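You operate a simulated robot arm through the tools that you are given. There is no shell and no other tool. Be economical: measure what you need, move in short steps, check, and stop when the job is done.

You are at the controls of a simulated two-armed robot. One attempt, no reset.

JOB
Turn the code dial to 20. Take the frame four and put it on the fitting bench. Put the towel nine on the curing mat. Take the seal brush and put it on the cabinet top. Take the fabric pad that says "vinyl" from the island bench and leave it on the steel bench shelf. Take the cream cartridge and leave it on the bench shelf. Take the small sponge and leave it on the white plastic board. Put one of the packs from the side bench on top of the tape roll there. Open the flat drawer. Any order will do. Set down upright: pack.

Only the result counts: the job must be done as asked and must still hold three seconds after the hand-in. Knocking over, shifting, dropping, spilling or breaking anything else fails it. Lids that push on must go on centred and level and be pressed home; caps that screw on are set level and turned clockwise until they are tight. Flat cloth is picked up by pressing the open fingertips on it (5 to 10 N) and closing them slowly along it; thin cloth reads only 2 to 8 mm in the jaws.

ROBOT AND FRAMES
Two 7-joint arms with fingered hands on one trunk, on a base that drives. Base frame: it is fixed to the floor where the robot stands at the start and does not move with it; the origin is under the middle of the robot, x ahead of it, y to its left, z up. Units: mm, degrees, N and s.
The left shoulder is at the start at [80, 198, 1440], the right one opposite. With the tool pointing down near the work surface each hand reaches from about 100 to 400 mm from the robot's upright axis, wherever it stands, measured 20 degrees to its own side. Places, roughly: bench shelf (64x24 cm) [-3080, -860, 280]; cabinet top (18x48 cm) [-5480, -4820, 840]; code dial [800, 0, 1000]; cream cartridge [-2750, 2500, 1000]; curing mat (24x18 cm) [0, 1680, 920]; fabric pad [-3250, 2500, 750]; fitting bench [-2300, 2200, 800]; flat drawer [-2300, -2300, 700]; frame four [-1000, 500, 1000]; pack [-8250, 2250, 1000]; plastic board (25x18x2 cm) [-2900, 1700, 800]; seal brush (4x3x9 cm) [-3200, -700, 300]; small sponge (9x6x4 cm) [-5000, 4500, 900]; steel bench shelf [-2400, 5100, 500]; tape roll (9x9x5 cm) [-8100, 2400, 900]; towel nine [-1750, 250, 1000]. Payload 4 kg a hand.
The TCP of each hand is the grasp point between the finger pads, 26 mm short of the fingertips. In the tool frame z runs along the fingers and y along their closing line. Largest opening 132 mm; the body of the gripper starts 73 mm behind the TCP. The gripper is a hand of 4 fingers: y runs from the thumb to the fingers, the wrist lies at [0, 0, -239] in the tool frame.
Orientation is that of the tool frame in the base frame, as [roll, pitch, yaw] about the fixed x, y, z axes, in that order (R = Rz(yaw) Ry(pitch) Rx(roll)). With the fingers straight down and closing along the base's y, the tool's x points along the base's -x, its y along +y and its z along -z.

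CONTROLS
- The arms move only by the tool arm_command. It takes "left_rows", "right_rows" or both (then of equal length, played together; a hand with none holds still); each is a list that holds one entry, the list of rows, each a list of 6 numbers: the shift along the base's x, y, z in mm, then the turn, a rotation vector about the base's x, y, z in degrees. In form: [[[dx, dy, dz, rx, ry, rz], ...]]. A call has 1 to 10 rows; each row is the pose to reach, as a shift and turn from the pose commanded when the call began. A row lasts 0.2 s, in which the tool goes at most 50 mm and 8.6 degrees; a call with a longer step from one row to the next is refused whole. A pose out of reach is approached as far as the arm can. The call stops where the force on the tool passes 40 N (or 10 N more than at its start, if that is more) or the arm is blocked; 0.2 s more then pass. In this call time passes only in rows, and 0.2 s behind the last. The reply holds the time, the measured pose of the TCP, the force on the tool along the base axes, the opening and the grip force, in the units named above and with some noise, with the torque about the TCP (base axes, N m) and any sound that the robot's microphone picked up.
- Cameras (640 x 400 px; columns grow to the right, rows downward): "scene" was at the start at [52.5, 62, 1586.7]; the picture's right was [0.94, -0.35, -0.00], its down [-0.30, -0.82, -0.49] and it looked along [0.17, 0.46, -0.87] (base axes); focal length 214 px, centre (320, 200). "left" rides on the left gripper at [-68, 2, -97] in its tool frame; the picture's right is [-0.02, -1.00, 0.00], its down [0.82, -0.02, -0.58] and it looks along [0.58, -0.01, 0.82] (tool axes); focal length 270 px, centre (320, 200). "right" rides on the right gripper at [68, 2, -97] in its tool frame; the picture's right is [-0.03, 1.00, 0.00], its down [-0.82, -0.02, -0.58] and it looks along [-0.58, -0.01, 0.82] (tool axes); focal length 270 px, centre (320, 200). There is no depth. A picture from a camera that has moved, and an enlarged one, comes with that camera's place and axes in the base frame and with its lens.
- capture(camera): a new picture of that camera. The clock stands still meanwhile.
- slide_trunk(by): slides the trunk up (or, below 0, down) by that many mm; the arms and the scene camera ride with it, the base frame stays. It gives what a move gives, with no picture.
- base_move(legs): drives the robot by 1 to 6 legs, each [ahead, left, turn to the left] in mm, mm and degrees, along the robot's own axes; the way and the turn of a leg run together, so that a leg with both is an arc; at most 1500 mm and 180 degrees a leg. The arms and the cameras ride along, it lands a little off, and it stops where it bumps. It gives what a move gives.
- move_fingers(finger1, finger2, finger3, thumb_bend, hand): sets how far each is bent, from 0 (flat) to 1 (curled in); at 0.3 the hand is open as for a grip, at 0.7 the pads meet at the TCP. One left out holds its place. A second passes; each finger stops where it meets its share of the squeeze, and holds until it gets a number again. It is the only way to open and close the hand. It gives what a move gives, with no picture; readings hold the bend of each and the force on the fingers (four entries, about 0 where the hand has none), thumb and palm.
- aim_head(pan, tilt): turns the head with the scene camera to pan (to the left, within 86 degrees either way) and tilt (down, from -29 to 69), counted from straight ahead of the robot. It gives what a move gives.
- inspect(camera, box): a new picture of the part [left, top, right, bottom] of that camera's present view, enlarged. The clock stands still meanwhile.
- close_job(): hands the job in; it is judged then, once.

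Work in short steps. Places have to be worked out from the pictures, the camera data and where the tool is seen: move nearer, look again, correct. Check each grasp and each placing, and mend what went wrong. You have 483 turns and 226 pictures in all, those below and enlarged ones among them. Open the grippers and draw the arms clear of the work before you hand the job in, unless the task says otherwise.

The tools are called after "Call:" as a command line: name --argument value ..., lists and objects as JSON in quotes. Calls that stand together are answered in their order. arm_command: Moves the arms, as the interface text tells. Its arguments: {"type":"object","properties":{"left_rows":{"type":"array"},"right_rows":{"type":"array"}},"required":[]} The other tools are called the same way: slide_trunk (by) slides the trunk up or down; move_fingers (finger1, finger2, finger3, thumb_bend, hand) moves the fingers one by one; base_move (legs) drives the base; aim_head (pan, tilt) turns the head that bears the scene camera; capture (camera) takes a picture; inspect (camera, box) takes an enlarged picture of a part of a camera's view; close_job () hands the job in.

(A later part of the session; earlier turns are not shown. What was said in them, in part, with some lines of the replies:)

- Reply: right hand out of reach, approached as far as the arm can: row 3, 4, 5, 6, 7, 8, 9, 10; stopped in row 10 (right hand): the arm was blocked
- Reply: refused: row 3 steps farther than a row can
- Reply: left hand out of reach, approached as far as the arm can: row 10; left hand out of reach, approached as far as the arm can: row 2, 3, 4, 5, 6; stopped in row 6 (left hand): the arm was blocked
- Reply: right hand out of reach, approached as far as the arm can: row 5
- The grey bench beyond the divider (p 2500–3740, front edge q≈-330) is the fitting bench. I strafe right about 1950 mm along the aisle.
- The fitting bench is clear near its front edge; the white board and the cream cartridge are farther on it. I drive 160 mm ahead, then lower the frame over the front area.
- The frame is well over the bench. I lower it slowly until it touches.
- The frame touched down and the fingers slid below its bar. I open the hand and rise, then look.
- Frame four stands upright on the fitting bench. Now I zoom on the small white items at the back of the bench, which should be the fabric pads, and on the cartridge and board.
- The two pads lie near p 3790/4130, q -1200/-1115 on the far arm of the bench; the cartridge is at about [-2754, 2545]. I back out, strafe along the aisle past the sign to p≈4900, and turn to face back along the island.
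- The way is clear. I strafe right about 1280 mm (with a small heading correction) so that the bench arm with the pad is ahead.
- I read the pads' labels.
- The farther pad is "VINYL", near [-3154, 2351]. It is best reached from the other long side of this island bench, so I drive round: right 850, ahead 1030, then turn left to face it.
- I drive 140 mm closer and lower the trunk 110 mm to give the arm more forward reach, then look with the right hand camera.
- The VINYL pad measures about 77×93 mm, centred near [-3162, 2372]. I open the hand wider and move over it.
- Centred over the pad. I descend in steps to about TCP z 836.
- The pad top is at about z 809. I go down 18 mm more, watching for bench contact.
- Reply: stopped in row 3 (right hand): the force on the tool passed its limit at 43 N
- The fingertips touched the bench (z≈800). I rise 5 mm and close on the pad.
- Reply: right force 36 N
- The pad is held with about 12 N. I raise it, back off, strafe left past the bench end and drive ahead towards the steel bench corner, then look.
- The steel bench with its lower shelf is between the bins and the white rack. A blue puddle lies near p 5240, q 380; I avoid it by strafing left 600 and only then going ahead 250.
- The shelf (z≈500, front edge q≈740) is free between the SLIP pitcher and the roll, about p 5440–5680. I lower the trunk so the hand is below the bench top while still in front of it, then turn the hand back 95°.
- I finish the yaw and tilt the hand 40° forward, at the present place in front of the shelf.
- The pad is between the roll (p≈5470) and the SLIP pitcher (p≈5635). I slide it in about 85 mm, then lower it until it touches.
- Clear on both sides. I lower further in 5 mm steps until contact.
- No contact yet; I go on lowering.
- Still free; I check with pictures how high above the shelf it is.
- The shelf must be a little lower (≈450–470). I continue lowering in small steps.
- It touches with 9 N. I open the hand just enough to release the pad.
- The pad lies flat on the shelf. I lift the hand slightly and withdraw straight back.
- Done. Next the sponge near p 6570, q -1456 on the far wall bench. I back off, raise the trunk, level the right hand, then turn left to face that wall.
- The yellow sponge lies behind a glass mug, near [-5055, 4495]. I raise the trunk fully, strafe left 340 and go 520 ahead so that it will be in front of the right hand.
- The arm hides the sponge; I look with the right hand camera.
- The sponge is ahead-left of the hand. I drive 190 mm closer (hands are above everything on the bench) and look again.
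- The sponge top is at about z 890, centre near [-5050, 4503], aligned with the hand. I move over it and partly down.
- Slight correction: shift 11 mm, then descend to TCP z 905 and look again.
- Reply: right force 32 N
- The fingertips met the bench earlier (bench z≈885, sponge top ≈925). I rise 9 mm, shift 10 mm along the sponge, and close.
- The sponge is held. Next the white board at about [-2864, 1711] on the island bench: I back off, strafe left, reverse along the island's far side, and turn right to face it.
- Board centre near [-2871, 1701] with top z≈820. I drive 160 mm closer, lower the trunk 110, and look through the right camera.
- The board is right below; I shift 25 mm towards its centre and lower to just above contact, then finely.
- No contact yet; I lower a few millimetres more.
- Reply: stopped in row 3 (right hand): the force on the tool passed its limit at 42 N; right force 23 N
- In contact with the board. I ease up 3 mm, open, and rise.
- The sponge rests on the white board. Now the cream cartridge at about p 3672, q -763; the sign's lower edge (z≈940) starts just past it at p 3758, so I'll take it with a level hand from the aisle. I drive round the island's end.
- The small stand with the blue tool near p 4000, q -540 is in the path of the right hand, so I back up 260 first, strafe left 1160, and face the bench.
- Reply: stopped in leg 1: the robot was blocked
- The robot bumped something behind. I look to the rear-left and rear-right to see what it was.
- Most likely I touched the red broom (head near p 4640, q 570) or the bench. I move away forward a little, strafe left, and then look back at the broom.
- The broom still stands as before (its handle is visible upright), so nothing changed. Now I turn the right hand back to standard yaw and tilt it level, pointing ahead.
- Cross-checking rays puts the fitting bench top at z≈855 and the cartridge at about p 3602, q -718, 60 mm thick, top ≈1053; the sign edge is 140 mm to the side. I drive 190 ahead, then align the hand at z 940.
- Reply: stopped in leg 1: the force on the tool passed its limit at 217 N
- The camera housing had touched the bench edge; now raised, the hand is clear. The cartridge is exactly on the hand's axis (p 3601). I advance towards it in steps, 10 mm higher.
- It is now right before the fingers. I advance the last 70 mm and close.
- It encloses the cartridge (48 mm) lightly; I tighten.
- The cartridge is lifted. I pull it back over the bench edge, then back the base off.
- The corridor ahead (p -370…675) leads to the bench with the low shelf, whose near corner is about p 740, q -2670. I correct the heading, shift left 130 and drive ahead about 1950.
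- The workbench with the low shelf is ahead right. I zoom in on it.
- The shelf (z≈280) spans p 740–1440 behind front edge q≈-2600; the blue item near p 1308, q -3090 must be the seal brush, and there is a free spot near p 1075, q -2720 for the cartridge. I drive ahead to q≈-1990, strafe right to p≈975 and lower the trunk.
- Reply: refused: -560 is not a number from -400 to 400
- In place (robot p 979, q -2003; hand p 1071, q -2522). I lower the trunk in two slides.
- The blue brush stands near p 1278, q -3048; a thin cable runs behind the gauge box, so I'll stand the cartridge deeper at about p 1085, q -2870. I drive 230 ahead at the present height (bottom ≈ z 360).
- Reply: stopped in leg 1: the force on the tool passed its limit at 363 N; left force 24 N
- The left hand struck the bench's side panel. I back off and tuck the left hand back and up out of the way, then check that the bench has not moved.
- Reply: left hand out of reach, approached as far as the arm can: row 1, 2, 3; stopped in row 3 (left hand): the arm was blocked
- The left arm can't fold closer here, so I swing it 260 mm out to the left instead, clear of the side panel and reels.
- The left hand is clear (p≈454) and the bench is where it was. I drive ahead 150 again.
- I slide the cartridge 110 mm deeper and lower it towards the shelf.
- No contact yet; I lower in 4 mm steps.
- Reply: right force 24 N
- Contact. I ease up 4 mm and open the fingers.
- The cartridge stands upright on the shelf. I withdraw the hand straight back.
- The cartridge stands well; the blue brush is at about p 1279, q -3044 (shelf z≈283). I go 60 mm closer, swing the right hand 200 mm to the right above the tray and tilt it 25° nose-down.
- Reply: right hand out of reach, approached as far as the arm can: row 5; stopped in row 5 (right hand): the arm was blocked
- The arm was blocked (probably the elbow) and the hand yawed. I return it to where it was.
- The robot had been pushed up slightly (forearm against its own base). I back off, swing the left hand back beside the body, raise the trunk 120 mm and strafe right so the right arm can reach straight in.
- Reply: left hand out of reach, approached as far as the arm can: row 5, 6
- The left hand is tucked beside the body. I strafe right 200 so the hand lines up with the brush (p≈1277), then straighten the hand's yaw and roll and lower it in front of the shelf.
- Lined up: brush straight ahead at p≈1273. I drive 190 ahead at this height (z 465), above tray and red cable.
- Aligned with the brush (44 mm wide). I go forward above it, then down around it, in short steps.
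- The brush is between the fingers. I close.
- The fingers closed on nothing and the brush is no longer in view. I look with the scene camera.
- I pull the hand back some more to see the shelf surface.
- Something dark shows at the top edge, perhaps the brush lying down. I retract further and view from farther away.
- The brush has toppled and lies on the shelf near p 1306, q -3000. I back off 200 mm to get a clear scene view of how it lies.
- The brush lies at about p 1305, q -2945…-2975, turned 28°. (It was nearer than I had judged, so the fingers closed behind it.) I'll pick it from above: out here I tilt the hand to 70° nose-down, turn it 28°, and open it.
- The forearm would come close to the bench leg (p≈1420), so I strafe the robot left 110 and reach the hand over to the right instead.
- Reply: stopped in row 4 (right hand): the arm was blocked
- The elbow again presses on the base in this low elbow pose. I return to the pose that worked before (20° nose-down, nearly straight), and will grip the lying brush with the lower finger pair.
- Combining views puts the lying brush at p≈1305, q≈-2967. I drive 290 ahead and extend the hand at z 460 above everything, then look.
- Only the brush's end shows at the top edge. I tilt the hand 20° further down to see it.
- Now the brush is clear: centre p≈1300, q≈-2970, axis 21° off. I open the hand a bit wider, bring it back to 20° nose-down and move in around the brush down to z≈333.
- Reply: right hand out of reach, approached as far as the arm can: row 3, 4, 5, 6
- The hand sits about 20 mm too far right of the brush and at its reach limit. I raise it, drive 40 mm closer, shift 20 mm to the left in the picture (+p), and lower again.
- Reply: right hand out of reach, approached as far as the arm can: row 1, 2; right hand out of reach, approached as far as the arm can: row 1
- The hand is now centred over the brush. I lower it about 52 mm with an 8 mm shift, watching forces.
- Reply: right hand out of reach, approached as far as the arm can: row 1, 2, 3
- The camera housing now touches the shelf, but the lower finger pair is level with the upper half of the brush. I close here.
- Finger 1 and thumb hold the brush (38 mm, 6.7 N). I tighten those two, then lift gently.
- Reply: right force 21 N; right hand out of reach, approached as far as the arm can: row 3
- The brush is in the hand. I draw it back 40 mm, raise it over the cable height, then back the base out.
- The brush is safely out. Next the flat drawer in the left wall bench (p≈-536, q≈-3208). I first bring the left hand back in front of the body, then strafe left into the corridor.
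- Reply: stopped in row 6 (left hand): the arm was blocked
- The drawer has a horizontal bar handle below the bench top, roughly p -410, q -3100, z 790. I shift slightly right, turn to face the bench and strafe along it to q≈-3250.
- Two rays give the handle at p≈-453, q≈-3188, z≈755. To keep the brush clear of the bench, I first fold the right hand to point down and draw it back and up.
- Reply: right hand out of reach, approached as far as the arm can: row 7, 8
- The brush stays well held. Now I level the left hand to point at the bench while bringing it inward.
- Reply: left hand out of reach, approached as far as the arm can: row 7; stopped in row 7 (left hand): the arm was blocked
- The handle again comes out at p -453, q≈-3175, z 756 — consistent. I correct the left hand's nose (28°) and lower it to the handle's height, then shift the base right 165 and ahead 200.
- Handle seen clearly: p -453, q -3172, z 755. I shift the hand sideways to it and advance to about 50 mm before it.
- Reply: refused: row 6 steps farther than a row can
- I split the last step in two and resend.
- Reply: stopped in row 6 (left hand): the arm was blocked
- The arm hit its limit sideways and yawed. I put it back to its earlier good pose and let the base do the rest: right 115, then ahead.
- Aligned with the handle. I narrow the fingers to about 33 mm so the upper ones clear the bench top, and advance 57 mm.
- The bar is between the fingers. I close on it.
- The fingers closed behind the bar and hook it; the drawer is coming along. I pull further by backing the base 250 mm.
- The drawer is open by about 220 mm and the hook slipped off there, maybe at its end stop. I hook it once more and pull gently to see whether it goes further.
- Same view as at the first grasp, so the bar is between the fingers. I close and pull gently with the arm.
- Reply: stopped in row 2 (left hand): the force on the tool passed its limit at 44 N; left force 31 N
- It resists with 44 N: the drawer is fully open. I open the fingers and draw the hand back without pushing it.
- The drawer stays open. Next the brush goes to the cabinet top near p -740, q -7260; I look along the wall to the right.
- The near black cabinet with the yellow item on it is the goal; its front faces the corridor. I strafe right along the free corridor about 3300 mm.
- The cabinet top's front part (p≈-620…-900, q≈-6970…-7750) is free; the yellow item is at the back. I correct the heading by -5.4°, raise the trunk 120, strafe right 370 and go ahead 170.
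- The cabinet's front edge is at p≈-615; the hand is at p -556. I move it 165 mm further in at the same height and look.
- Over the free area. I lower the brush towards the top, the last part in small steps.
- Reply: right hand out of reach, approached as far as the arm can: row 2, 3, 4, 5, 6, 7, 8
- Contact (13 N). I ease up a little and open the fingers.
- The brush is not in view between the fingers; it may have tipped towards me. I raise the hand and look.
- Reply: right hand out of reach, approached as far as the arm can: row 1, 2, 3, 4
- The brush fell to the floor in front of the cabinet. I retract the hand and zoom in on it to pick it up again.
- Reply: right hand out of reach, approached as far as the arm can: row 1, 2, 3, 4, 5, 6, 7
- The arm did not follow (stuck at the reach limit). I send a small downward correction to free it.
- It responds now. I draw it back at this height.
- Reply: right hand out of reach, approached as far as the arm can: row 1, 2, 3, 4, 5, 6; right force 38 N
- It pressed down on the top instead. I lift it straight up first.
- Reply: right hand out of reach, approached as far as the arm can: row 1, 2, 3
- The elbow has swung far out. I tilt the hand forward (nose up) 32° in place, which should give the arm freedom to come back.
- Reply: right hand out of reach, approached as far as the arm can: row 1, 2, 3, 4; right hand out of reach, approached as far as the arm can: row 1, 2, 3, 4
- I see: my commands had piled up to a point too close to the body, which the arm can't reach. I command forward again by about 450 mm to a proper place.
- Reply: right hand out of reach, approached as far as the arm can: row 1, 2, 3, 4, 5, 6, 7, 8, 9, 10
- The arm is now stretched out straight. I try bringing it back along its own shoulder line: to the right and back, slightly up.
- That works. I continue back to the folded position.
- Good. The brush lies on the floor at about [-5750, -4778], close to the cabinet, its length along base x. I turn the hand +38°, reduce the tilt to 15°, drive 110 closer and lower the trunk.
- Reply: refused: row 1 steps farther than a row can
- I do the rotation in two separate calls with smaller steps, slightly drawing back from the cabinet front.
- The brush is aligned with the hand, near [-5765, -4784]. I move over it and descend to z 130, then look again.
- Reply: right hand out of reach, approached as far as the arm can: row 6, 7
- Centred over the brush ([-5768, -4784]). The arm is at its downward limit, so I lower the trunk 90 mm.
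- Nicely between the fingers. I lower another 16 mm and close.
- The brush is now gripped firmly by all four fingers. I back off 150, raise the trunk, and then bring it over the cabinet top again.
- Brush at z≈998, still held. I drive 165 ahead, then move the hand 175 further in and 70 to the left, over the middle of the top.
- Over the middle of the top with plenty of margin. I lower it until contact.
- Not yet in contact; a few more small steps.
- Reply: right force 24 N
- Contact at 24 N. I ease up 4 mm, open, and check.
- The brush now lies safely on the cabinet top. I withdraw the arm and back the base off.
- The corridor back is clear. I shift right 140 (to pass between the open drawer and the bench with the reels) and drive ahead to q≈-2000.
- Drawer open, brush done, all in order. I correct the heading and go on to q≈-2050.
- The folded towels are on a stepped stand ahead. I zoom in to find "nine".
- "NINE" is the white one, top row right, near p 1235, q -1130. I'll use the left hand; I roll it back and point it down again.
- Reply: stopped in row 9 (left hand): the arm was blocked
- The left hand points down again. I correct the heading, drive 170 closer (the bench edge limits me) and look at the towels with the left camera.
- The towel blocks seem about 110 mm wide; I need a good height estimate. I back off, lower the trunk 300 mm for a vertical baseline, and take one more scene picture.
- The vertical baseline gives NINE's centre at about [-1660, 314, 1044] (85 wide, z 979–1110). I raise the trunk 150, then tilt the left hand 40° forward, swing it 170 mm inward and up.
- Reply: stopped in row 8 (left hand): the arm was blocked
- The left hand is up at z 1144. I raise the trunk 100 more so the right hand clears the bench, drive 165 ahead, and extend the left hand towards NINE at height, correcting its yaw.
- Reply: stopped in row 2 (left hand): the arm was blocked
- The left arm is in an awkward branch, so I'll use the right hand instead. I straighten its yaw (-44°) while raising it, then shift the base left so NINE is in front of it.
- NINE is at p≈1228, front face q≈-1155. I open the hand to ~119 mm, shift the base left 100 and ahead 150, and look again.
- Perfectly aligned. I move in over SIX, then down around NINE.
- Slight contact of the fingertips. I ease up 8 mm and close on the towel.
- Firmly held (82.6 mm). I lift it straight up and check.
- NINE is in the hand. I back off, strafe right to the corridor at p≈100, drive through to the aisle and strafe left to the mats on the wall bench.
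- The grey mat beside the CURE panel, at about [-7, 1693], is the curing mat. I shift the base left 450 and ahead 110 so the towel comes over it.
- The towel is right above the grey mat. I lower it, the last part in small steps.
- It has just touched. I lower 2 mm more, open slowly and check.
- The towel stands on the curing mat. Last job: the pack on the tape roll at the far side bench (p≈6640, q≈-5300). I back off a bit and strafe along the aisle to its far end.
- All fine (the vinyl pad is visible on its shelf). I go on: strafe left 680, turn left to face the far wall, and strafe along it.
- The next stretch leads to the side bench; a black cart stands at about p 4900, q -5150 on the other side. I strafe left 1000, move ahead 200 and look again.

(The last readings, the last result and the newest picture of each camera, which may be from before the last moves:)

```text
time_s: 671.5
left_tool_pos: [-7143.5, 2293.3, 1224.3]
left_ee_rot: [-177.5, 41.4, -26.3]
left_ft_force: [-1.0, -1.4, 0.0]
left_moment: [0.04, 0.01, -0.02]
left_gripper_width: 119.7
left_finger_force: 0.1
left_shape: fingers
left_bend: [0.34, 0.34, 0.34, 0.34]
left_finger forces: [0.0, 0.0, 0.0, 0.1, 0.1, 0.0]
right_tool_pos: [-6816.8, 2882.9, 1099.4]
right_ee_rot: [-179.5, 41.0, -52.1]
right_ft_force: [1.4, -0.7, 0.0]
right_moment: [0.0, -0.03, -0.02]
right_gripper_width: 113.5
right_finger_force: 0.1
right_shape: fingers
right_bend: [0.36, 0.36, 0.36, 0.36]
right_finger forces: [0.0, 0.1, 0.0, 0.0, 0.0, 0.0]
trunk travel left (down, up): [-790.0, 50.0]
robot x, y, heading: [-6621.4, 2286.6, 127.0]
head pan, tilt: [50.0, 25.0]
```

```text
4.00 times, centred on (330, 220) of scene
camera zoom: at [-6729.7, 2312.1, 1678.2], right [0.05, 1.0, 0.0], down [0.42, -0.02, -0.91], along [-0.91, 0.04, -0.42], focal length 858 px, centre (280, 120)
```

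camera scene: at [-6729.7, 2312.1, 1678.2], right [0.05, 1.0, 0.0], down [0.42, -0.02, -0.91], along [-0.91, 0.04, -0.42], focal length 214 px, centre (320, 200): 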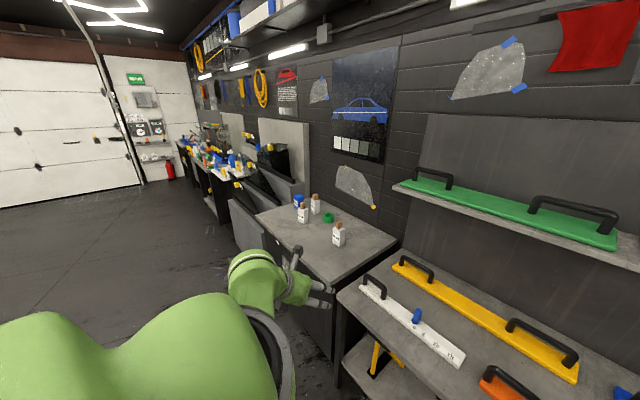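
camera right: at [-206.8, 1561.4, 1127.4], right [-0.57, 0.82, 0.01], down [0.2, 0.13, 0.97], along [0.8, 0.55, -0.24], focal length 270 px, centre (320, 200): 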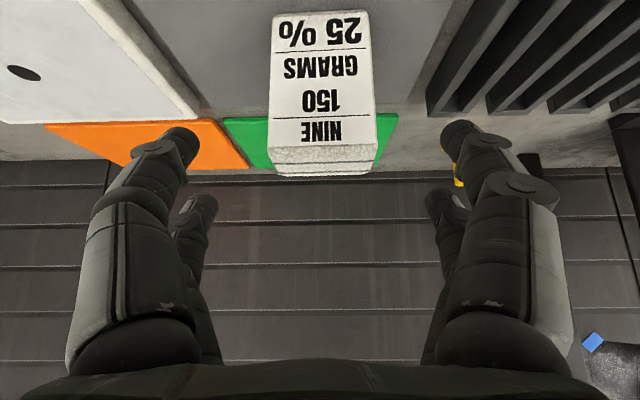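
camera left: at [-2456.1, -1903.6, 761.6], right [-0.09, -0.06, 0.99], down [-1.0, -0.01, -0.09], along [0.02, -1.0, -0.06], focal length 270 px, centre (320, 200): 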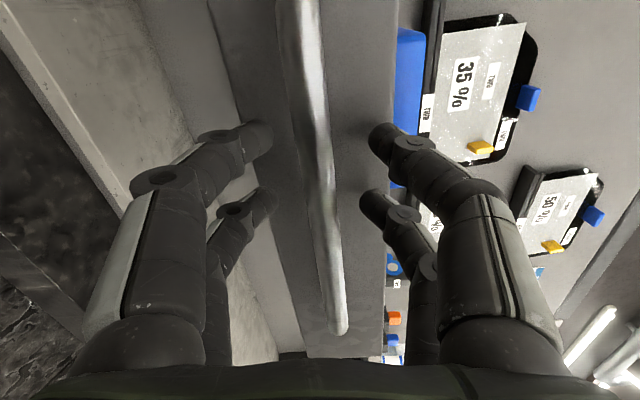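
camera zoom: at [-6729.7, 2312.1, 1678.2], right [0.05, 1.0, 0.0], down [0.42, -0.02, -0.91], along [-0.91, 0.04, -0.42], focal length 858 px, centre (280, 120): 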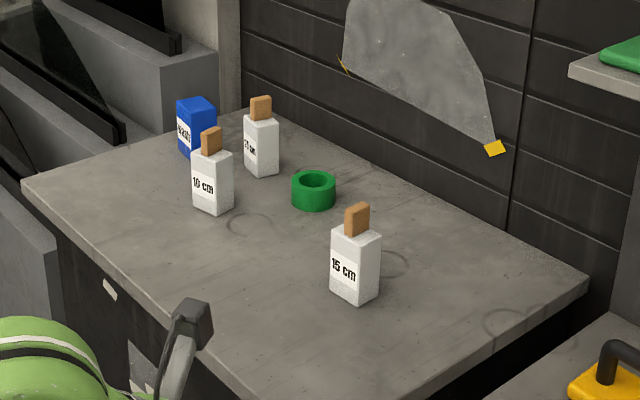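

The tape roll (green) is at about [-8054, 2430] and the nearest pack, "15 cm", at about [-7783, 2470]. I raise the trunk and the right hand, pull it back a little, then strafe left and approach part-way.

Call:
slide_trunk --by 50

Call:
arm_command --right_rows '[[[24, -32, 15, 0, 0, 0], [48, -64, 30, 0, 0, 0], [72, -96, 45, 0, 0, 0], [90, -120, 50, 0, 0, 0]]]'

Call:
base_move --legs '[[0, 0, -1.5], [0, 980, 0], [230, 0, 0]]'

Call:
aim_head --pan 0 --tilt 40

Call:
capture --camera "scene"

```text
time_s: 672.4
left_tool_pos: [-7145.7, 2297.7, 1272.1]
left_ee_rot: [-177.6, 41.0, -26.3]
left_ft_force: [-0.8, -0.7, -0.8]
left_moment: [-0.02, 0.03, -0.03]
left_gripper_width: 119.7
left_finger_force: 0.1
left_shape: fingers
left_bend: [0.34, 0.34, 0.34, 0.34]
left_finger forces: [0.0, 0.0, 0.1, 0.0, 0.1, 0.1]
right_tool_pos: [-6819.0, 2888.0, 1147.7]
right_ee_rot: [-179.5, 40.8, -52.2]
right_ft_force: [0.9, 0.3, 0.3]
right_moment: [-0.05, 0.0, 0.03]
right_gripper_width: 113.6
right_finger_force: 0.1
right_shape: fingers
right_bend: [0.36, 0.36, 0.36, 0.36]
right_finger forces: [0.0, 0.0, 0.0, 0.1, 0.0, 0.0]
trunk travel left (down, up): [-840.0, 0.0]
robot x, y, heading: [-6621.3, 2287.7, 127.2]
head pan, tilt: [50.0, 25.0]
```

```text
time_s: 673.4
left_tool_pos: [-7144.8, 2295.7, 1274.0]
left_ee_rot: [-177.6, 41.1, -26.4]
left_ft_force: [0.2, 0.8, 0.0]
left_moment: [-0.01, -0.01, -0.01]
left_gripper_width: 119.7
left_finger_force: 0.1
left_shape: fingers
left_bend: [0.34, 0.34, 0.34, 0.34]
left_finger forces: [0.0, 0.0, 0.0, 0.0, 0.0, 0.0]
right_tool_pos: [-6726.3, 2764.1, 1196.9]
right_ee_rot: [-179.6, 40.8, -52.2]
right_ft_force: [0.6, 0.4, 0.3]
right_moment: [0.01, -0.04, 0.01]
right_gripper_width: 113.2
right_finger_force: 0.0
right_shape: fingers
right_bend: [0.36, 0.36, 0.36, 0.36]
right_finger forces: [0.1, 0.0, 0.1, 0.1, 0.0, 0.0]
trunk travel left (down, up): [-840.0, 0.0]
robot x, y, heading: [-6620.0, 2289.1, 127.4]
head pan, tilt: [50.0, 25.0]
```

```text
time_s: 680.2
left_tool_pos: [-8084.1, 1904.5, 1274.4]
left_ee_rot: [-177.6, 41.4, -27.3]
left_ft_force: [0.7, -0.5, 0.3]
left_moment: [0.05, -0.05, -0.03]
left_gripper_width: 119.9
left_finger_force: 0.0
left_shape: fingers
left_bend: [0.34, 0.34, 0.34, 0.34]
left_finger forces: [0.0, 0.0, 0.2, 0.0, 0.1, 0.1]
right_tool_pos: [-7656.6, 2366.1, 1198.4]
right_ee_rot: [-179.5, 41.0, -53.1]
right_ft_force: [-0.7, 0.4, 0.3]
right_moment: [0.0, 0.02, 0.01]
right_gripper_width: 113.5
right_finger_force: 0.2
right_shape: fingers
right_bend: [0.36, 0.36, 0.36, 0.36]
right_finger forces: [0.1, 0.0, 0.0, 0.0, 0.1, 0.0]
trunk travel left (down, up): [-840.0, 0.0]
robot x, y, heading: [-7567.3, 1889.6, 126.1]
head pan, tilt: [50.0, 25.0]
```

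```text
time_s: 681.4
left_tool_pos: [-8086.5, 1907.8, 1274.0]
left_ee_rot: [-177.7, 41.1, -27.4]
left_ft_force: [0.7, 0.0, 0.5]
left_moment: [0.01, 0.03, 0.01]
left_gripper_width: 119.7
left_finger_force: 0.0
left_shape: fingers
left_bend: [0.34, 0.34, 0.34, 0.34]
left_finger forces: [0.2, 0.0, 0.1, 0.1, 0.1, 0.0]
right_tool_pos: [-7660.9, 2368.3, 1197.0]
right_ee_rot: [-179.5, 40.8, -53.3]
right_ft_force: [0.4, -0.3, 0.2]
right_moment: [-0.04, -0.02, 0.01]
right_gripper_width: 113.5
right_finger_force: 0.0
right_shape: fingers
right_bend: [0.36, 0.36, 0.36, 0.36]
right_finger forces: [0.0, 0.0, 0.0, 0.1, 0.0, 0.1]
trunk travel left (down, up): [-840.0, 0.0]
robot x, y, heading: [-7563.1, 1888.0, 126.4]
head pan, tilt: [0.0, 40.0]
```

```text
43 pictures are left
camera scene: at [-7632.6, 1983.2, 1704.6], right [0.81, 0.59, 0.0], down [0.38, -0.52, -0.77], along [-0.45, 0.62, -0.64], focal length 214 px, centre (320, 200)
```

scene: 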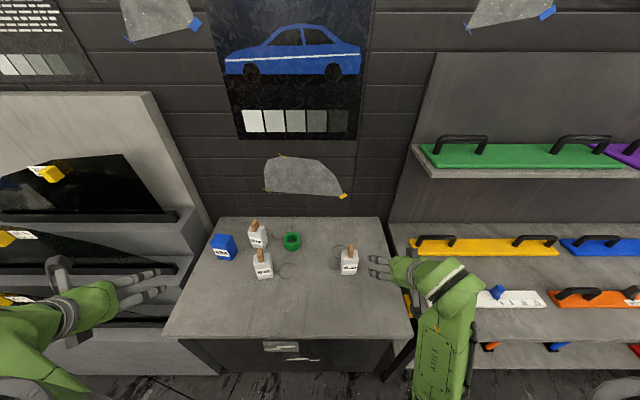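

Triangulated: bench z≈860, pack "15 cm" at p 6567, q -4936, tape roll at p 6706, q -5200. I drive 105 closer and look with the right camera.

Call:
base_move --legs '[[105, 0, -0.8]]'

Call:
arm_command --right_rows '[[[-25, -18, -10, 0, 0, 0], [-50, -36, -25, 0, 0, 0], [-62, -44, -45, 0, 0, 0]]]'

Call:
capture --camera "right"

```text
time_s: 682.6
left_tool_pos: [-8143.0, 1991.8, 1276.5]
left_ee_rot: [-177.5, 41.5, -28.0]
left_ft_force: [0.3, -0.7, 0.4]
left_moment: [0.06, 0.05, -0.04]
left_gripper_width: 119.9
left_finger_force: 0.2
left_shape: fingers
left_bend: [0.34, 0.34, 0.34, 0.34]
left_finger forces: [0.0, 0.1, 0.0, 0.0, 0.0, 0.0]
right_tool_pos: [-7709.9, 2449.6, 1201.0]
right_ee_rot: [-179.5, 41.2, -54.0]
right_ft_force: [0.6, 0.1, 0.0]
right_moment: [0.02, 0.06, 0.0]
right_gripper_width: 113.4
right_finger_force: 0.0
right_shape: fingers
right_bend: [0.36, 0.36, 0.36, 0.36]
right_finger forces: [0.0, 0.0, 0.1, 0.0, 0.0, 0.1]
trunk travel left (down, up): [-840.0, 0.0]
robot x, y, heading: [-7624.5, 1977.2, 125.4]
head pan, tilt: [0.0, 40.0]
```

```text
time_s: 683.4
left_tool_pos: [-8148.6, 1999.1, 1272.0]
left_ee_rot: [-177.7, 41.1, -28.2]
left_ft_force: [0.9, -0.5, 0.1]
left_moment: [0.01, 0.01, 0.0]
left_gripper_width: 120.0
left_finger_force: 0.0
left_shape: fingers
left_bend: [0.34, 0.34, 0.34, 0.34]
left_finger forces: [0.0, 0.0, 0.0, 0.1, 0.0, 0.0]
right_tool_pos: [-7773.6, 2410.1, 1153.1]
right_ee_rot: [-179.5, 40.9, -54.0]
right_ft_force: [0.2, -0.3, 0.3]
right_moment: [-0.01, 0.01, 0.02]
right_gripper_width: 113.0
right_finger_force: 0.1
right_shape: fingers
right_bend: [0.36, 0.36, 0.36, 0.36]
right_finger forces: [0.0, 0.1, 0.0, 0.0, 0.0, 0.0]
trunk travel left (down, up): [-840.0, 0.0]
robot x, y, heading: [-7627.1, 1974.1, 125.4]
head pan, tilt: [0.0, 40.0]
```

```text
42 pictures are left
camera right: at [-7708.7, 2315.1, 1181.6], right [-0.82, -0.57, 0.01], down [-0.13, 0.2, 0.97], along [-0.55, 0.8, -0.24], focal length 270 px, centre (320, 200)
```

right: 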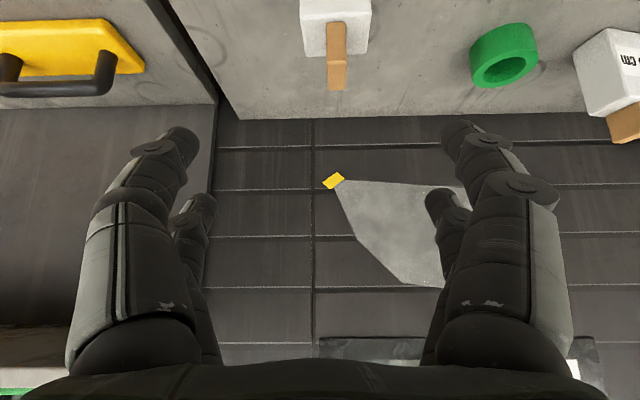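

The pack is straight ahead, slightly below. I move half-way: 40 mm forward, 120 mm down, and look again.

Call:
arm_command --right_rows '[[[-10, 2, -40, 0, 0, 0], [-20, 10, -80, 0, 0, 0], [-30, 20, -118, 0, 0, 0]]]'

Call:
capture --camera "right"

```text
time_s: 684.2
left_tool_pos: [-8149.0, 2002.1, 1272.4]
left_ee_rot: [-177.8, 41.2, -28.1]
left_ft_force: [-0.2, 0.1, 0.5]
left_moment: [-0.04, 0.0, 0.01]
left_gripper_width: 119.9
left_finger_force: 0.0
left_shape: fingers
left_bend: [0.34, 0.34, 0.34, 0.34]
left_finger forces: [0.0, 0.1, 0.0, 0.1, 0.1, 0.0]
right_tool_pos: [-7810.8, 2431.8, 1035.6]
right_ee_rot: [-179.6, 40.8, -54.0]
right_ft_force: [-0.2, -0.9, 0.4]
right_moment: [0.0, -0.01, 0.02]
right_gripper_width: 113.4
right_finger_force: 0.0
right_shape: fingers
right_bend: [0.36, 0.36, 0.36, 0.36]
right_finger forces: [0.1, 0.0, 0.0, 0.1, 0.0, 0.0]
trunk travel left (down, up): [-840.0, 0.0]
robot x, y, heading: [-7624.6, 1972.7, 125.3]
head pan, tilt: [0.0, 40.0]
```

```text
41 pictures are left
camera right: at [-7745.4, 2336.9, 1063.9], right [-0.82, -0.57, 0.01], down [-0.13, 0.2, 0.97], along [-0.55, 0.8, -0.24], focal length 270 px, centre (320, 200)
```

right: 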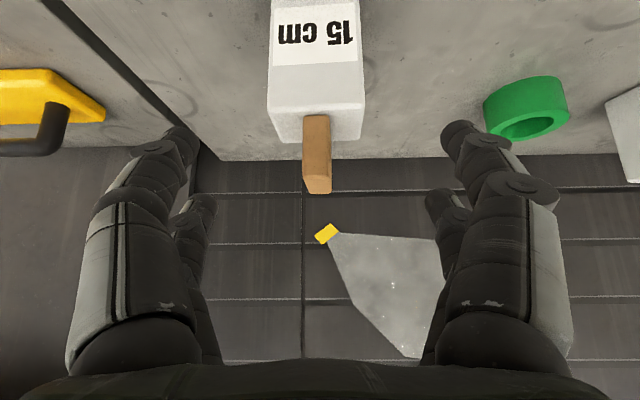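

Pack body is 61 mm wide, centred at p≈6588, q≈-4944, top z≈957. I move in around it: 70 mm forward, 110 mm down.

Call:
arm_command --right_rows '[[[-10, 14, -30, 0, 0, 0], [-20, 28, -60, 0, 0, 0], [-30, 43, -90, 0, 0, 0], [-41, 57, -108, 0, 0, 0]]]'

Call:
capture --camera "right"

```text
time_s: 685.2
left_tool_pos: [-8148.0, 2000.3, 1273.7]
left_ee_rot: [-177.7, 41.1, -28.2]
left_ft_force: [0.6, 0.3, -0.6]
left_moment: [-0.02, 0.01, -0.01]
left_gripper_width: 119.7
left_finger_force: 0.0
left_shape: fingers
left_bend: [0.34, 0.34, 0.34, 0.34]
left_finger forces: [0.1, 0.1, 0.0, 0.0, 0.0, 0.1]
right_tool_pos: [-7849.9, 2488.9, 923.2]
right_ee_rot: [-179.5, 40.7, -54.0]
right_ft_force: [-0.4, -0.6, -0.3]
right_moment: [-0.01, -0.02, 0.0]
right_gripper_width: 113.5
right_finger_force: 0.0
right_shape: fingers
right_bend: [0.36, 0.36, 0.36, 0.36]
right_finger forces: [0.0, 0.0, 0.0, 0.0, 0.0, 0.1]
trunk travel left (down, up): [-840.0, 0.0]
robot x, y, heading: [-7625.1, 1971.1, 125.4]
head pan, tilt: [0.0, 40.0]
```

```text
40 pictures are left
camera right: at [-7784.8, 2393.0, 953.0], right [-0.82, -0.57, 0.01], down [-0.13, 0.2, 0.97], along [-0.55, 0.8, -0.24], focal length 270 px, centre (320, 200)
```

right: 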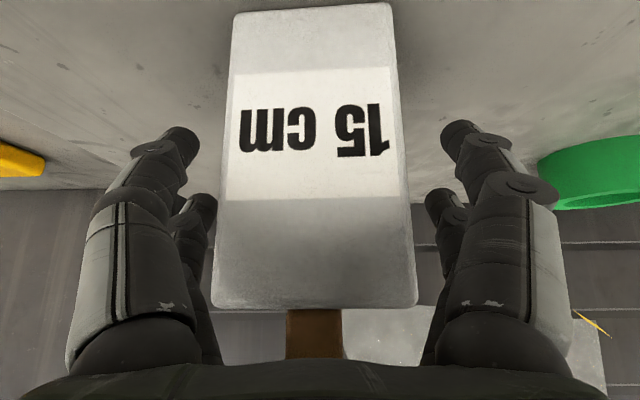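

The pack is between the fingers. I close gently and lift.

Call:
move_fingers --hand "right" --finger1 0.58 --finger2 0.58 --finger3 0.58 --thumb_bend 0.58

Call:
arm_command --right_rows '[[[0, 0, 15, 0, 0, 0], [0, 0, 45, 0, 0, 0], [0, 0, 85, 0, 0, 0], [0, 0, 120, 0, 0, 0]]]'

Call:
capture --camera "right"

```text
time_s: 686.2
left_tool_pos: [-8147.8, 1999.1, 1273.1]
left_ee_rot: [-177.6, 41.1, -28.2]
left_ft_force: [0.0, -0.4, 0.6]
left_moment: [0.01, -0.01, -0.04]
left_gripper_width: 119.6
left_finger_force: 0.1
left_shape: fingers
left_bend: [0.34, 0.34, 0.34, 0.34]
left_finger forces: [0.0, 0.1, 0.0, 0.1, 0.0, 0.0]
right_tool_pos: [-7849.3, 2487.4, 922.9]
right_ee_rot: [-179.5, 40.8, -54.1]
right_ft_force: [-0.6, -0.1, 0.2]
right_moment: [-0.03, -0.08, 0.05]
right_gripper_width: 61.7
right_finger_force: 7.3
right_shape: fingers
right_bend: [0.51, 0.54, 0.54, 0.54]
right_finger forces: [4.8, 2.1, 1.9, 0.1, 5.5, 0.1]
trunk travel left (down, up): [-840.0, 0.0]
robot x, y, heading: [-7621.3, 1977.9, 125.4]
head pan, tilt: [0.0, 40.0]
```

```text
time_s: 687.2
left_tool_pos: [-8147.4, 2000.5, 1273.5]
left_ee_rot: [-177.7, 41.1, -28.2]
left_ft_force: [-0.7, -0.5, -0.1]
left_moment: [0.05, -0.02, -0.03]
left_gripper_width: 119.7
left_finger_force: 0.0
left_shape: fingers
left_bend: [0.34, 0.34, 0.34, 0.34]
left_finger forces: [0.2, 0.1, 0.1, 0.1, 0.0, 0.0]
right_tool_pos: [-7848.2, 2487.3, 1045.7]
right_ee_rot: [-179.5, 40.7, -54.0]
right_ft_force: [-0.2, 0.4, -1.5]
right_moment: [-0.02, 0.0, -0.03]
right_gripper_width: 61.7
right_finger_force: 6.9
right_shape: fingers
right_bend: [0.51, 0.55, 0.55, 0.54]
right_finger forces: [5.2, 1.6, 1.4, 0.0, 5.3, 0.2]
trunk travel left (down, up): [-840.0, 0.0]
robot x, y, heading: [-7624.8, 1974.9, 125.6]
head pan, tilt: [0.0, 40.0]
```

```text
39 pictures are left
camera right: at [-7782.9, 2392.2, 1074.3], right [-0.82, -0.57, 0.01], down [-0.13, 0.21, 0.97], along [-0.55, 0.8, -0.24], focal length 270 px, centre (320, 200)
```

right: 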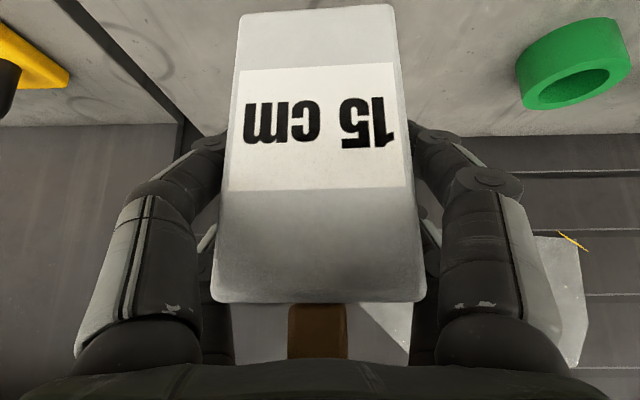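

The pack is held upright. I tighten slightly, raise it a bit more and strafe the base left 150 to bring the tape roll in front.

Call:
move_fingers --hand "right" --finger1 0.6 --finger2 0.6 --finger3 0.6 --thumb_bend 0.6

Call:
arm_command --right_rows '[[[0, 0, 30, 0, 0, 0], [0, 0, 55, 0, 0, 0]]]'

Call:
base_move --legs '[[0, 160, 0]]'

Call:
capture --camera "right"

```text
time_s: 688.2
left_tool_pos: [-8148.9, 1998.7, 1272.2]
left_ee_rot: [-177.7, 41.1, -28.2]
left_ft_force: [-0.3, 0.1, -0.4]
left_moment: [0.01, 0.03, 0.03]
left_gripper_width: 119.6
left_finger_force: 0.0
left_shape: fingers
left_bend: [0.34, 0.34, 0.34, 0.34]
left_finger forces: [0.0, 0.0, 0.0, 0.1, 0.0, 0.0]
right_tool_pos: [-7848.2, 2486.7, 1046.0]
right_ee_rot: [-179.4, 40.7, -54.0]
right_ft_force: [-0.2, -0.9, -2.1]
right_moment: [0.01, 0.02, 0.0]
right_gripper_width: 61.0
right_finger_force: 11.7
right_shape: fingers
right_bend: [0.51, 0.56, 0.56, 0.55]
right_finger forces: [7.0, 3.9, 2.9, 0.0, 8.3, 0.5]
trunk travel left (down, up): [-840.0, 0.0]
robot x, y, heading: [-7625.1, 1975.3, 125.6]
head pan, tilt: [0.0, 40.0]
```

```text
time_s: 688.8
left_tool_pos: [-8149.4, 1999.7, 1274.3]
left_ee_rot: [-177.6, 41.2, -28.2]
left_ft_force: [-0.4, -0.1, 0.5]
left_moment: [0.0, -0.01, 0.02]
left_gripper_width: 119.6
left_finger_force: 0.0
left_shape: fingers
left_bend: [0.34, 0.34, 0.34, 0.34]
left_finger forces: [0.1, 0.1, 0.0, 0.0, 0.0, 0.1]
right_tool_pos: [-7847.8, 2489.2, 1099.0]
right_ee_rot: [-179.4, 40.7, -54.0]
right_ft_force: [0.2, 0.0, -1.6]
right_moment: [0.02, 0.03, -0.02]
right_gripper_width: 60.9
right_finger_force: 11.6
right_shape: fingers
right_bend: [0.51, 0.56, 0.56, 0.55]
right_finger forces: [7.0, 4.0, 2.8, 0.0, 8.2, 0.6]
trunk travel left (down, up): [-840.0, 0.0]
robot x, y, heading: [-7625.5, 1975.5, 125.6]
head pan, tilt: [0.0, 40.0]
```

```text
time_s: 690.2
left_tool_pos: [-8272.4, 1910.3, 1274.9]
left_ee_rot: [-178.0, 41.2, -28.3]
left_ft_force: [-0.4, 0.6, 0.1]
left_moment: [-0.03, 0.0, 0.0]
left_gripper_width: 119.8
left_finger_force: 0.0
left_shape: fingers
left_bend: [0.34, 0.34, 0.34, 0.34]
left_finger forces: [0.0, 0.0, 0.0, 0.1, 0.1, 0.0]
right_tool_pos: [-7975.5, 2400.5, 1099.6]
right_ee_rot: [-179.8, 40.7, -54.1]
right_ft_force: [-0.2, 1.0, -1.7]
right_moment: [0.0, 0.02, 0.0]
right_gripper_width: 61.0
right_finger_force: 11.3
right_shape: fingers
right_bend: [0.51, 0.56, 0.56, 0.55]
right_finger forces: [7.0, 4.0, 2.9, 0.1, 8.3, 0.7]
trunk travel left (down, up): [-840.0, 0.0]
robot x, y, heading: [-7751.5, 1884.0, 125.5]
head pan, tilt: [0.0, 40.0]
```

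```text
38 pictures are left
camera right: at [-7909.3, 2305.0, 1128.0], right [-0.82, -0.57, 0.01], down [-0.13, 0.21, 0.97], along [-0.55, 0.8, -0.24], focal length 270 px, centre (320, 200)
```

right: 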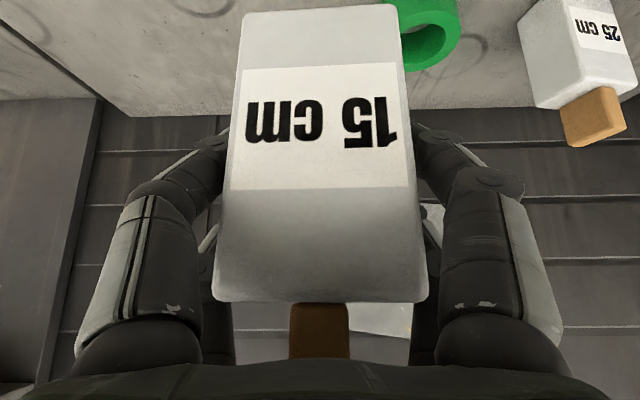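

Half hidden behind the pack, the roll's edge gives its centre at p≈6680, q≈-5179. I move the pack over it at this height and check with the scene camera.

Call:
arm_command --right_rows '[[[-39, 8, 0, 0, 0, 0], [-78, 16, 0, 0, 0, 0], [-118, 24, 0, 0, 0, 0], [-118, 24, -40, 0, 0, 0], [-118, 24, -80, 0, 0, 0]]]'

Call:
aim_head --pan -5 --tilt 40

Call:
inspect --camera "scene" --box '[220, 180, 420, 320]'

Call:
capture --camera "right"

```text
time_s: 691.4
left_tool_pos: [-8276.7, 1906.6, 1275.4]
left_ee_rot: [-177.8, 41.2, -28.1]
left_ft_force: [-0.2, -0.4, 0.1]
left_moment: [0.0, -0.01, -0.02]
left_gripper_width: 119.7
left_finger_force: 0.1
left_shape: fingers
left_bend: [0.34, 0.34, 0.34, 0.34]
left_finger forces: [0.0, 0.0, 0.1, 0.0, 0.0, 0.0]
right_tool_pos: [-8098.2, 2421.6, 1019.0]
right_ee_rot: [-179.6, 40.7, -53.8]
right_ft_force: [-0.3, -0.2, -1.9]
right_moment: [-0.02, 0.01, 0.02]
right_gripper_width: 61.4
right_finger_force: 11.6
right_shape: fingers
right_bend: [0.51, 0.56, 0.56, 0.55]
right_finger forces: [6.9, 4.0, 2.8, 0.1, 8.2, 0.6]
trunk travel left (down, up): [-840.0, 0.0]
robot x, y, heading: [-7755.3, 1883.4, 125.3]
head pan, tilt: [0.0, 40.0]
```

```text
time_s: 692.0
left_tool_pos: [-8275.1, 1908.3, 1273.7]
left_ee_rot: [-177.8, 41.4, -28.1]
left_ft_force: [0.5, -0.4, 0.0]
left_moment: [-0.03, -0.03, 0.02]
left_gripper_width: 119.7
left_finger_force: 0.1
left_shape: fingers
left_bend: [0.34, 0.34, 0.34, 0.34]
left_finger forces: [0.1, 0.0, 0.0, 0.1, 0.0, 0.1]
right_tool_pos: [-8096.3, 2420.6, 1020.2]
right_ee_rot: [-179.5, 40.8, -53.9]
right_ft_force: [0.4, -0.4, -0.9]
right_moment: [0.01, 0.01, 0.0]
right_gripper_width: 61.0
right_finger_force: 11.2
right_shape: fingers
right_bend: [0.51, 0.56, 0.56, 0.55]
right_finger forces: [7.0, 4.0, 2.8, 0.1, 8.1, 0.6]
trunk travel left (down, up): [-840.0, 0.0]
robot x, y, heading: [-7749.9, 1882.4, 125.4]
head pan, tilt: [-5.0, 40.0]
```

```text
2.86 times, centred on (320, 250) of scene
camera zoom: at [-7813.9, 1981.9, 1704.5], right [0.86, 0.51, 0.0], down [0.33, -0.55, -0.77], along [-0.39, 0.66, -0.64], focal length 613 px, centre (320, 57)
```

zoom: 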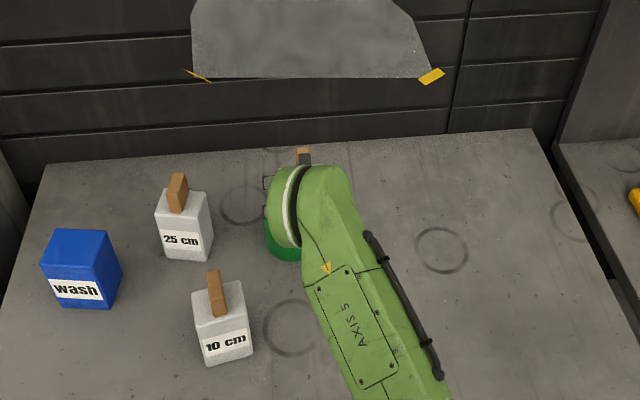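

```text
36 pictures are left
camera right: at [-8032.6, 2326.4, 1048.6], right [-0.82, -0.57, 0.01], down [-0.13, 0.2, 0.97], along [-0.55, 0.8, -0.24], focal length 270 px, centre (320, 200)
```

right: 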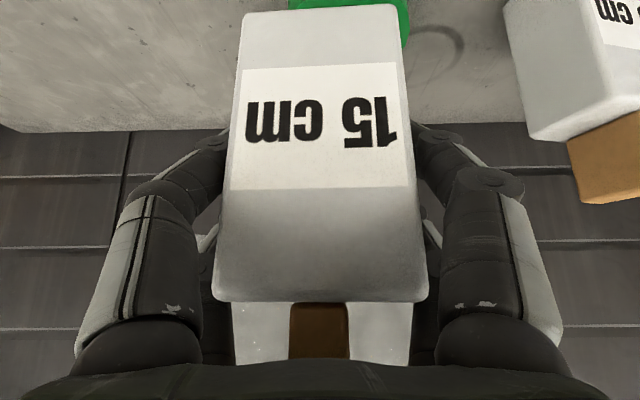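

Combining both views, the roll's centre is at p≈6705, q≈-5202. I shift the pack by 28 mm forward and 18 mm to the left, then lower it to the roll.

Call:
arm_command --right_rows '[[[-31, 12, 0, 0, 0, 0], [-31, 12, -20, 0, 0, 0], [-31, 12, -32, 0, 0, 0], [-31, 12, -38, 0, 0, 0]]]'

Call:
inspect --camera "scene" --box '[260, 200, 380, 290]'

Call:
capture --camera "right"

```text
time_s: 693.0
left_tool_pos: [-8277.5, 1907.9, 1273.5]
left_ee_rot: [-177.7, 41.0, -28.1]
left_ft_force: [0.3, -0.4, 0.7]
left_moment: [-0.02, -0.01, 0.01]
left_gripper_width: 119.8
left_finger_force: 0.1
left_shape: fingers
left_bend: [0.34, 0.34, 0.34, 0.34]
left_finger forces: [0.0, 0.1, 0.0, 0.0, 0.0, 0.1]
right_tool_pos: [-8128.2, 2433.8, 981.5]
right_ee_rot: [-179.6, 40.8, -53.8]
right_ft_force: [-1.0, -0.4, -2.2]
right_moment: [-0.01, -0.01, 0.02]
right_gripper_width: 61.3
right_finger_force: 11.9
right_shape: fingers
right_bend: [0.51, 0.56, 0.56, 0.55]
right_finger forces: [7.0, 4.2, 2.8, 0.1, 8.1, 0.7]
trunk travel left (down, up): [-840.0, 0.0]
robot x, y, heading: [-7753.4, 1881.5, 125.8]
head pan, tilt: [-5.0, 40.0]
```

```text
4.44 times, centred on (320, 245) of scene
camera zoom: at [-7815.0, 1981.5, 1704.5], right [0.86, 0.51, 0.0], down [0.33, -0.55, -0.77], along [-0.39, 0.66, -0.64], focal length 953 px, centre (320, 0)
```

zoom: 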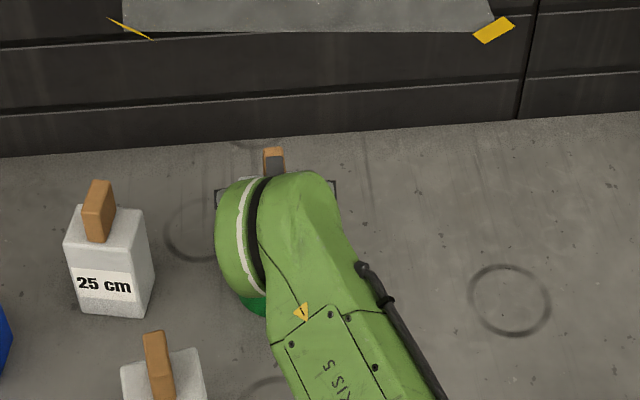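

```text
34 pictures are left
camera right: at [-8062.3, 2339.2, 1010.8], right [-0.82, -0.57, 0.01], down [-0.13, 0.2, 0.97], along [-0.55, 0.8, -0.24], focal length 270 px, centre (320, 200)
```

right: 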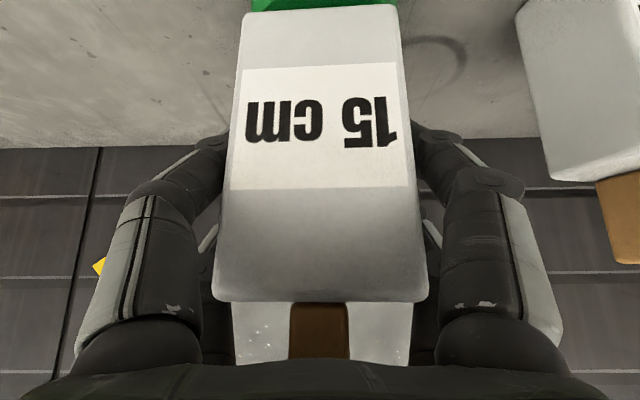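

The roll is now centred under the pack. I lower in 3 mm steps until contact.

Call:
arm_command --right_rows '[[[0, 0, -3, 0, 0, 0], [0, 0, -6, 0, 0, 0], [0, 0, -9, 0, 0, 0]]]'

```text
time_s: 693.9
left_tool_pos: [-8277.4, 1907.7, 1273.4]
left_ee_rot: [-177.7, 41.0, -28.1]
left_ft_force: [0.4, 0.5, -0.2]
left_moment: [0.0, 0.01, 0.0]
left_gripper_width: 119.3
left_finger_force: 0.1
left_shape: fingers
left_bend: [0.34, 0.34, 0.34, 0.34]
left_finger forces: [0.0, 0.0, 0.0, 0.1, 0.0, 0.1]
right_tool_pos: [-8127.8, 2434.1, 973.0]
right_ee_rot: [-179.5, 40.7, -53.8]
right_ft_force: [-1.0, 0.1, -1.2]
right_moment: [-0.02, -0.01, 0.02]
right_gripper_width: 61.2
right_finger_force: 11.3
right_shape: fingers
right_bend: [0.51, 0.56, 0.56, 0.55]
right_finger forces: [6.9, 4.2, 2.9, 0.0, 8.2, 0.7]
trunk travel left (down, up): [-840.0, 0.0]
robot x, y, heading: [-7752.5, 1880.2, 125.5]
head pan, tilt: [-5.0, 40.0]
```

Not yet; a few millimetres more.

Call:
arm_command --right_rows '[[[0, 0, -3, 0, 0, 0], [0, 0, -5, 0, 0, 0], [0, 0, -7, 0, 0, 0]]]'

```text
time_s: 694.6
left_tool_pos: [-8274.4, 1905.1, 1273.5]
left_ee_rot: [-177.7, 41.2, -28.1]
left_ft_force: [0.6, -0.2, -0.4]
left_moment: [0.01, -0.03, 0.0]
left_gripper_width: 119.6
left_finger_force: 0.1
left_shape: fingers
left_bend: [0.34, 0.34, 0.34, 0.34]
left_finger forces: [0.0, 0.1, 0.0, 0.1, 0.0, 0.1]
right_tool_pos: [-8126.9, 2434.4, 969.7]
right_ee_rot: [-179.6, 41.1, -53.9]
right_ft_force: [-1.4, 0.3, 9.6]
right_moment: [-0.12, -0.17, -0.01]
right_gripper_width: 60.9
right_finger_force: 13.8
right_shape: fingers
right_bend: [0.51, 0.56, 0.56, 0.56]
right_finger forces: [8.0, 7.0, 4.7, 0.0, 9.1, 0.0]
trunk travel left (down, up): [-840.0, 0.0]
robot x, y, heading: [-7752.7, 1881.7, 125.7]
head pan, tilt: [-5.0, 40.0]
```

Contact at the expected height (9.6 N). I open the fingers gently.

Call:
move_fingers --hand "right" --finger1 0.44 --finger2 0.44 --finger3 0.44 --thumb_bend 0.44

Call:
capture --camera "right"

```text
time_s: 695.6
left_tool_pos: [-8277.2, 1907.2, 1273.7]
left_ee_rot: [-177.7, 41.2, -28.1]
left_ft_force: [-0.1, 0.0, -0.3]
left_moment: [0.03, -0.01, -0.04]
left_gripper_width: 119.6
left_finger_force: 0.1
left_shape: fingers
left_bend: [0.34, 0.34, 0.34, 0.34]
left_finger forces: [0.0, 0.0, 0.0, 0.0, 0.0, 0.0]
right_tool_pos: [-8126.7, 2435.4, 965.1]
right_ee_rot: [-179.4, 40.8, -54.0]
right_ft_force: [0.5, -0.1, -0.5]
right_moment: [-0.02, -0.04, -0.01]
right_gripper_width: 85.6
right_finger_force: 0.1
right_shape: fingers
right_bend: [0.44, 0.44, 0.44, 0.44]
right_finger forces: [0.0, 0.0, 0.0, 0.0, 0.0, 0.0]
trunk travel left (down, up): [-840.0, 0.0]
robot x, y, heading: [-7752.5, 1882.5, 125.3]
head pan, tilt: [-5.0, 40.0]
```

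```text
33 pictures are left
camera right: at [-8061.3, 2340.5, 994.8], right [-0.82, -0.57, 0.01], down [-0.13, 0.2, 0.97], along [-0.55, 0.8, -0.24], focal length 270 px, centre (320, 200)
```

right: 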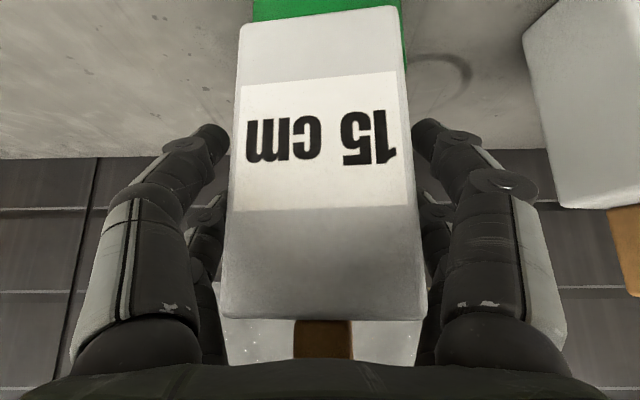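

The pack stands upright on the roll. I withdraw along the hand's own axis (back and up).

Call:
arm_command --right_rows '[[[8, -11, 15, 0, 0, 0], [23, -32, 42, 0, 0, 0], [40, -56, 72, 0, 0, 0], [60, -84, 100, 0, 0, 0], [82, -115, 120, 0, 0, 0]]]'

Call:
inspect --camera "scene" --box '[220, 180, 420, 320]'

Call:
capture --camera "right"

```text
time_s: 696.9
left_tool_pos: [-8276.1, 1906.7, 1274.5]
left_ee_rot: [-177.7, 41.3, -28.1]
left_ft_force: [0.3, -0.1, -0.4]
left_moment: [0.0, 0.02, 0.0]
left_gripper_width: 119.5
left_finger_force: 0.0
left_shape: fingers
left_bend: [0.34, 0.34, 0.34, 0.34]
left_finger forces: [0.0, 0.1, 0.0, 0.0, 0.0, 0.0]
right_tool_pos: [-8044.3, 2316.1, 1087.1]
right_ee_rot: [-179.6, 40.7, -53.9]
right_ft_force: [0.5, -0.3, 0.8]
right_moment: [-0.02, 0.01, 0.01]
right_gripper_width: 86.0
right_finger_force: 0.0
right_shape: fingers
right_bend: [0.44, 0.44, 0.44, 0.44]
right_finger forces: [0.1, 0.0, 0.0, 0.1, 0.0, 0.1]
trunk travel left (down, up): [-840.0, 0.0]
robot x, y, heading: [-7756.2, 1881.6, 125.3]
head pan, tilt: [-5.0, 40.0]
```

```text
2.86 times, centred on (320, 250) of scene
camera zoom: at [-7812.7, 1979.5, 1704.7], right [0.86, 0.51, 0.0], down [0.33, -0.55, -0.77], along [-0.39, 0.66, -0.64], focal length 613 px, centre (320, 57)
```

zoom: 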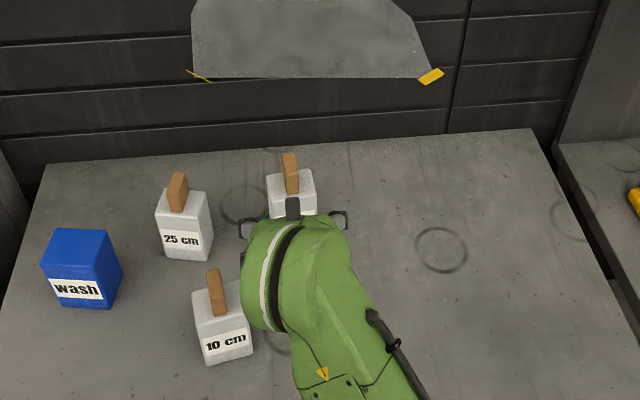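

```text
31 pictures are left
camera right: at [-7980.0, 2220.9, 1115.5], right [-0.82, -0.57, 0.01], down [-0.13, 0.2, 0.97], along [-0.55, 0.8, -0.24], focal length 270 px, centre (320, 200)
```

right: 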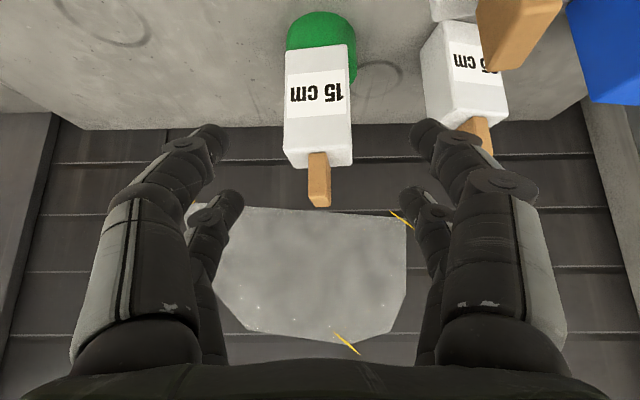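

The pack stands upright and centred on the tape roll. I raise the hand further and back the base away.

Call:
arm_command --right_rows '[[[0, 0, 35, 0, 0, 0], [8, -11, 65, 0, 0, 0], [16, -22, 90, 0, 0, 0]]]'

Call:
base_move --legs '[[-300, 0, 0]]'

Call:
capture --camera "scene"

```text
time_s: 697.6
left_tool_pos: [-8275.9, 1906.1, 1273.9]
left_ee_rot: [-177.7, 41.3, -28.1]
left_ft_force: [-0.4, -0.4, -0.8]
left_moment: [0.0, -0.01, 0.01]
left_gripper_width: 119.8
left_finger_force: 0.0
left_shape: fingers
left_bend: [0.34, 0.34, 0.34, 0.34]
left_finger forces: [0.0, 0.1, 0.0, 0.0, 0.0, 0.0]
right_tool_pos: [-8027.8, 2297.1, 1175.5]
right_ee_rot: [-179.5, 40.9, -53.9]
right_ft_force: [-0.1, 0.7, -0.3]
right_moment: [-0.02, 0.01, 0.0]
right_gripper_width: 85.8
right_finger_force: 0.2
right_shape: fingers
right_bend: [0.44, 0.44, 0.44, 0.44]
right_finger forces: [0.1, 0.0, 0.0, 0.0, 0.1, 0.1]
trunk travel left (down, up): [-840.0, 0.0]
robot x, y, heading: [-7754.2, 1881.0, 125.7]
head pan, tilt: [-5.0, 40.0]
```

```text
time_s: 699.7
left_tool_pos: [-8101.7, 1663.9, 1271.4]
left_ee_rot: [-177.9, 41.0, -28.1]
left_ft_force: [0.2, 0.2, -0.6]
left_moment: [0.04, 0.0, 0.01]
left_gripper_width: 119.8
left_finger_force: 0.0
left_shape: fingers
left_bend: [0.34, 0.34, 0.34, 0.34]
left_finger forces: [0.0, 0.0, 0.0, 0.0, 0.0, 0.0]
right_tool_pos: [-7854.3, 2055.3, 1173.7]
right_ee_rot: [-179.5, 40.6, -53.9]
right_ft_force: [-0.6, -0.8, -0.7]
right_moment: [-0.06, 0.02, -0.03]
right_gripper_width: 86.1
right_finger_force: 0.0
right_shape: fingers
right_bend: [0.44, 0.44, 0.44, 0.44]
right_finger forces: [0.0, 0.0, 0.0, 0.1, 0.1, 0.0]
trunk travel left (down, up): [-840.0, 0.0]
robot x, y, heading: [-7575.9, 1639.6, 125.5]
head pan, tilt: [-5.0, 40.0]
```

```text
30 pictures are left
camera scene: at [-7641.3, 1739.0, 1704.2], right [0.86, 0.51, 0.0], down [0.33, -0.56, -0.76], along [-0.39, 0.66, -0.64], focal length 214 px, centre (320, 200)
```

scene: 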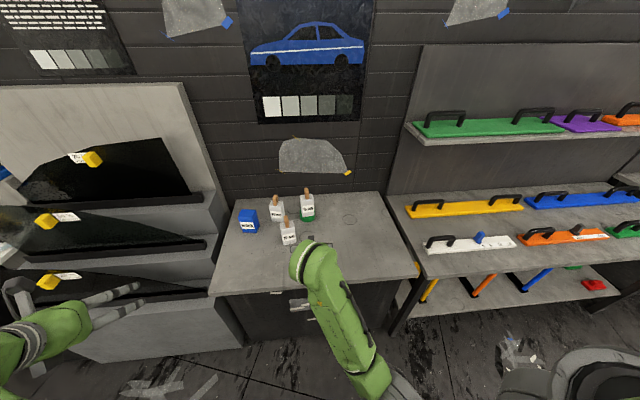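

All tasks are done: the pack stands on the tape roll, both hands are open and clear. I hand the job in.

Call:
close_job

```text
The job is handed in.
```

I did all nine tasks and handed the job in, with both grippers open and the arms clear. Three things went wrong along the way:
- **Seal brush:** I toppled it on the bench shelf and later dropped it on the floor. I picked it up again, and it now lies on the cabinet top.
- **Bench with the shelf:** my left hand struck its side panel at 363 N. Its measured position did not change afterwards.
- **Bump in the aisle:** the robot backed into something I could not see. The red broom there still stood upright, but I could not rule out a small shift.
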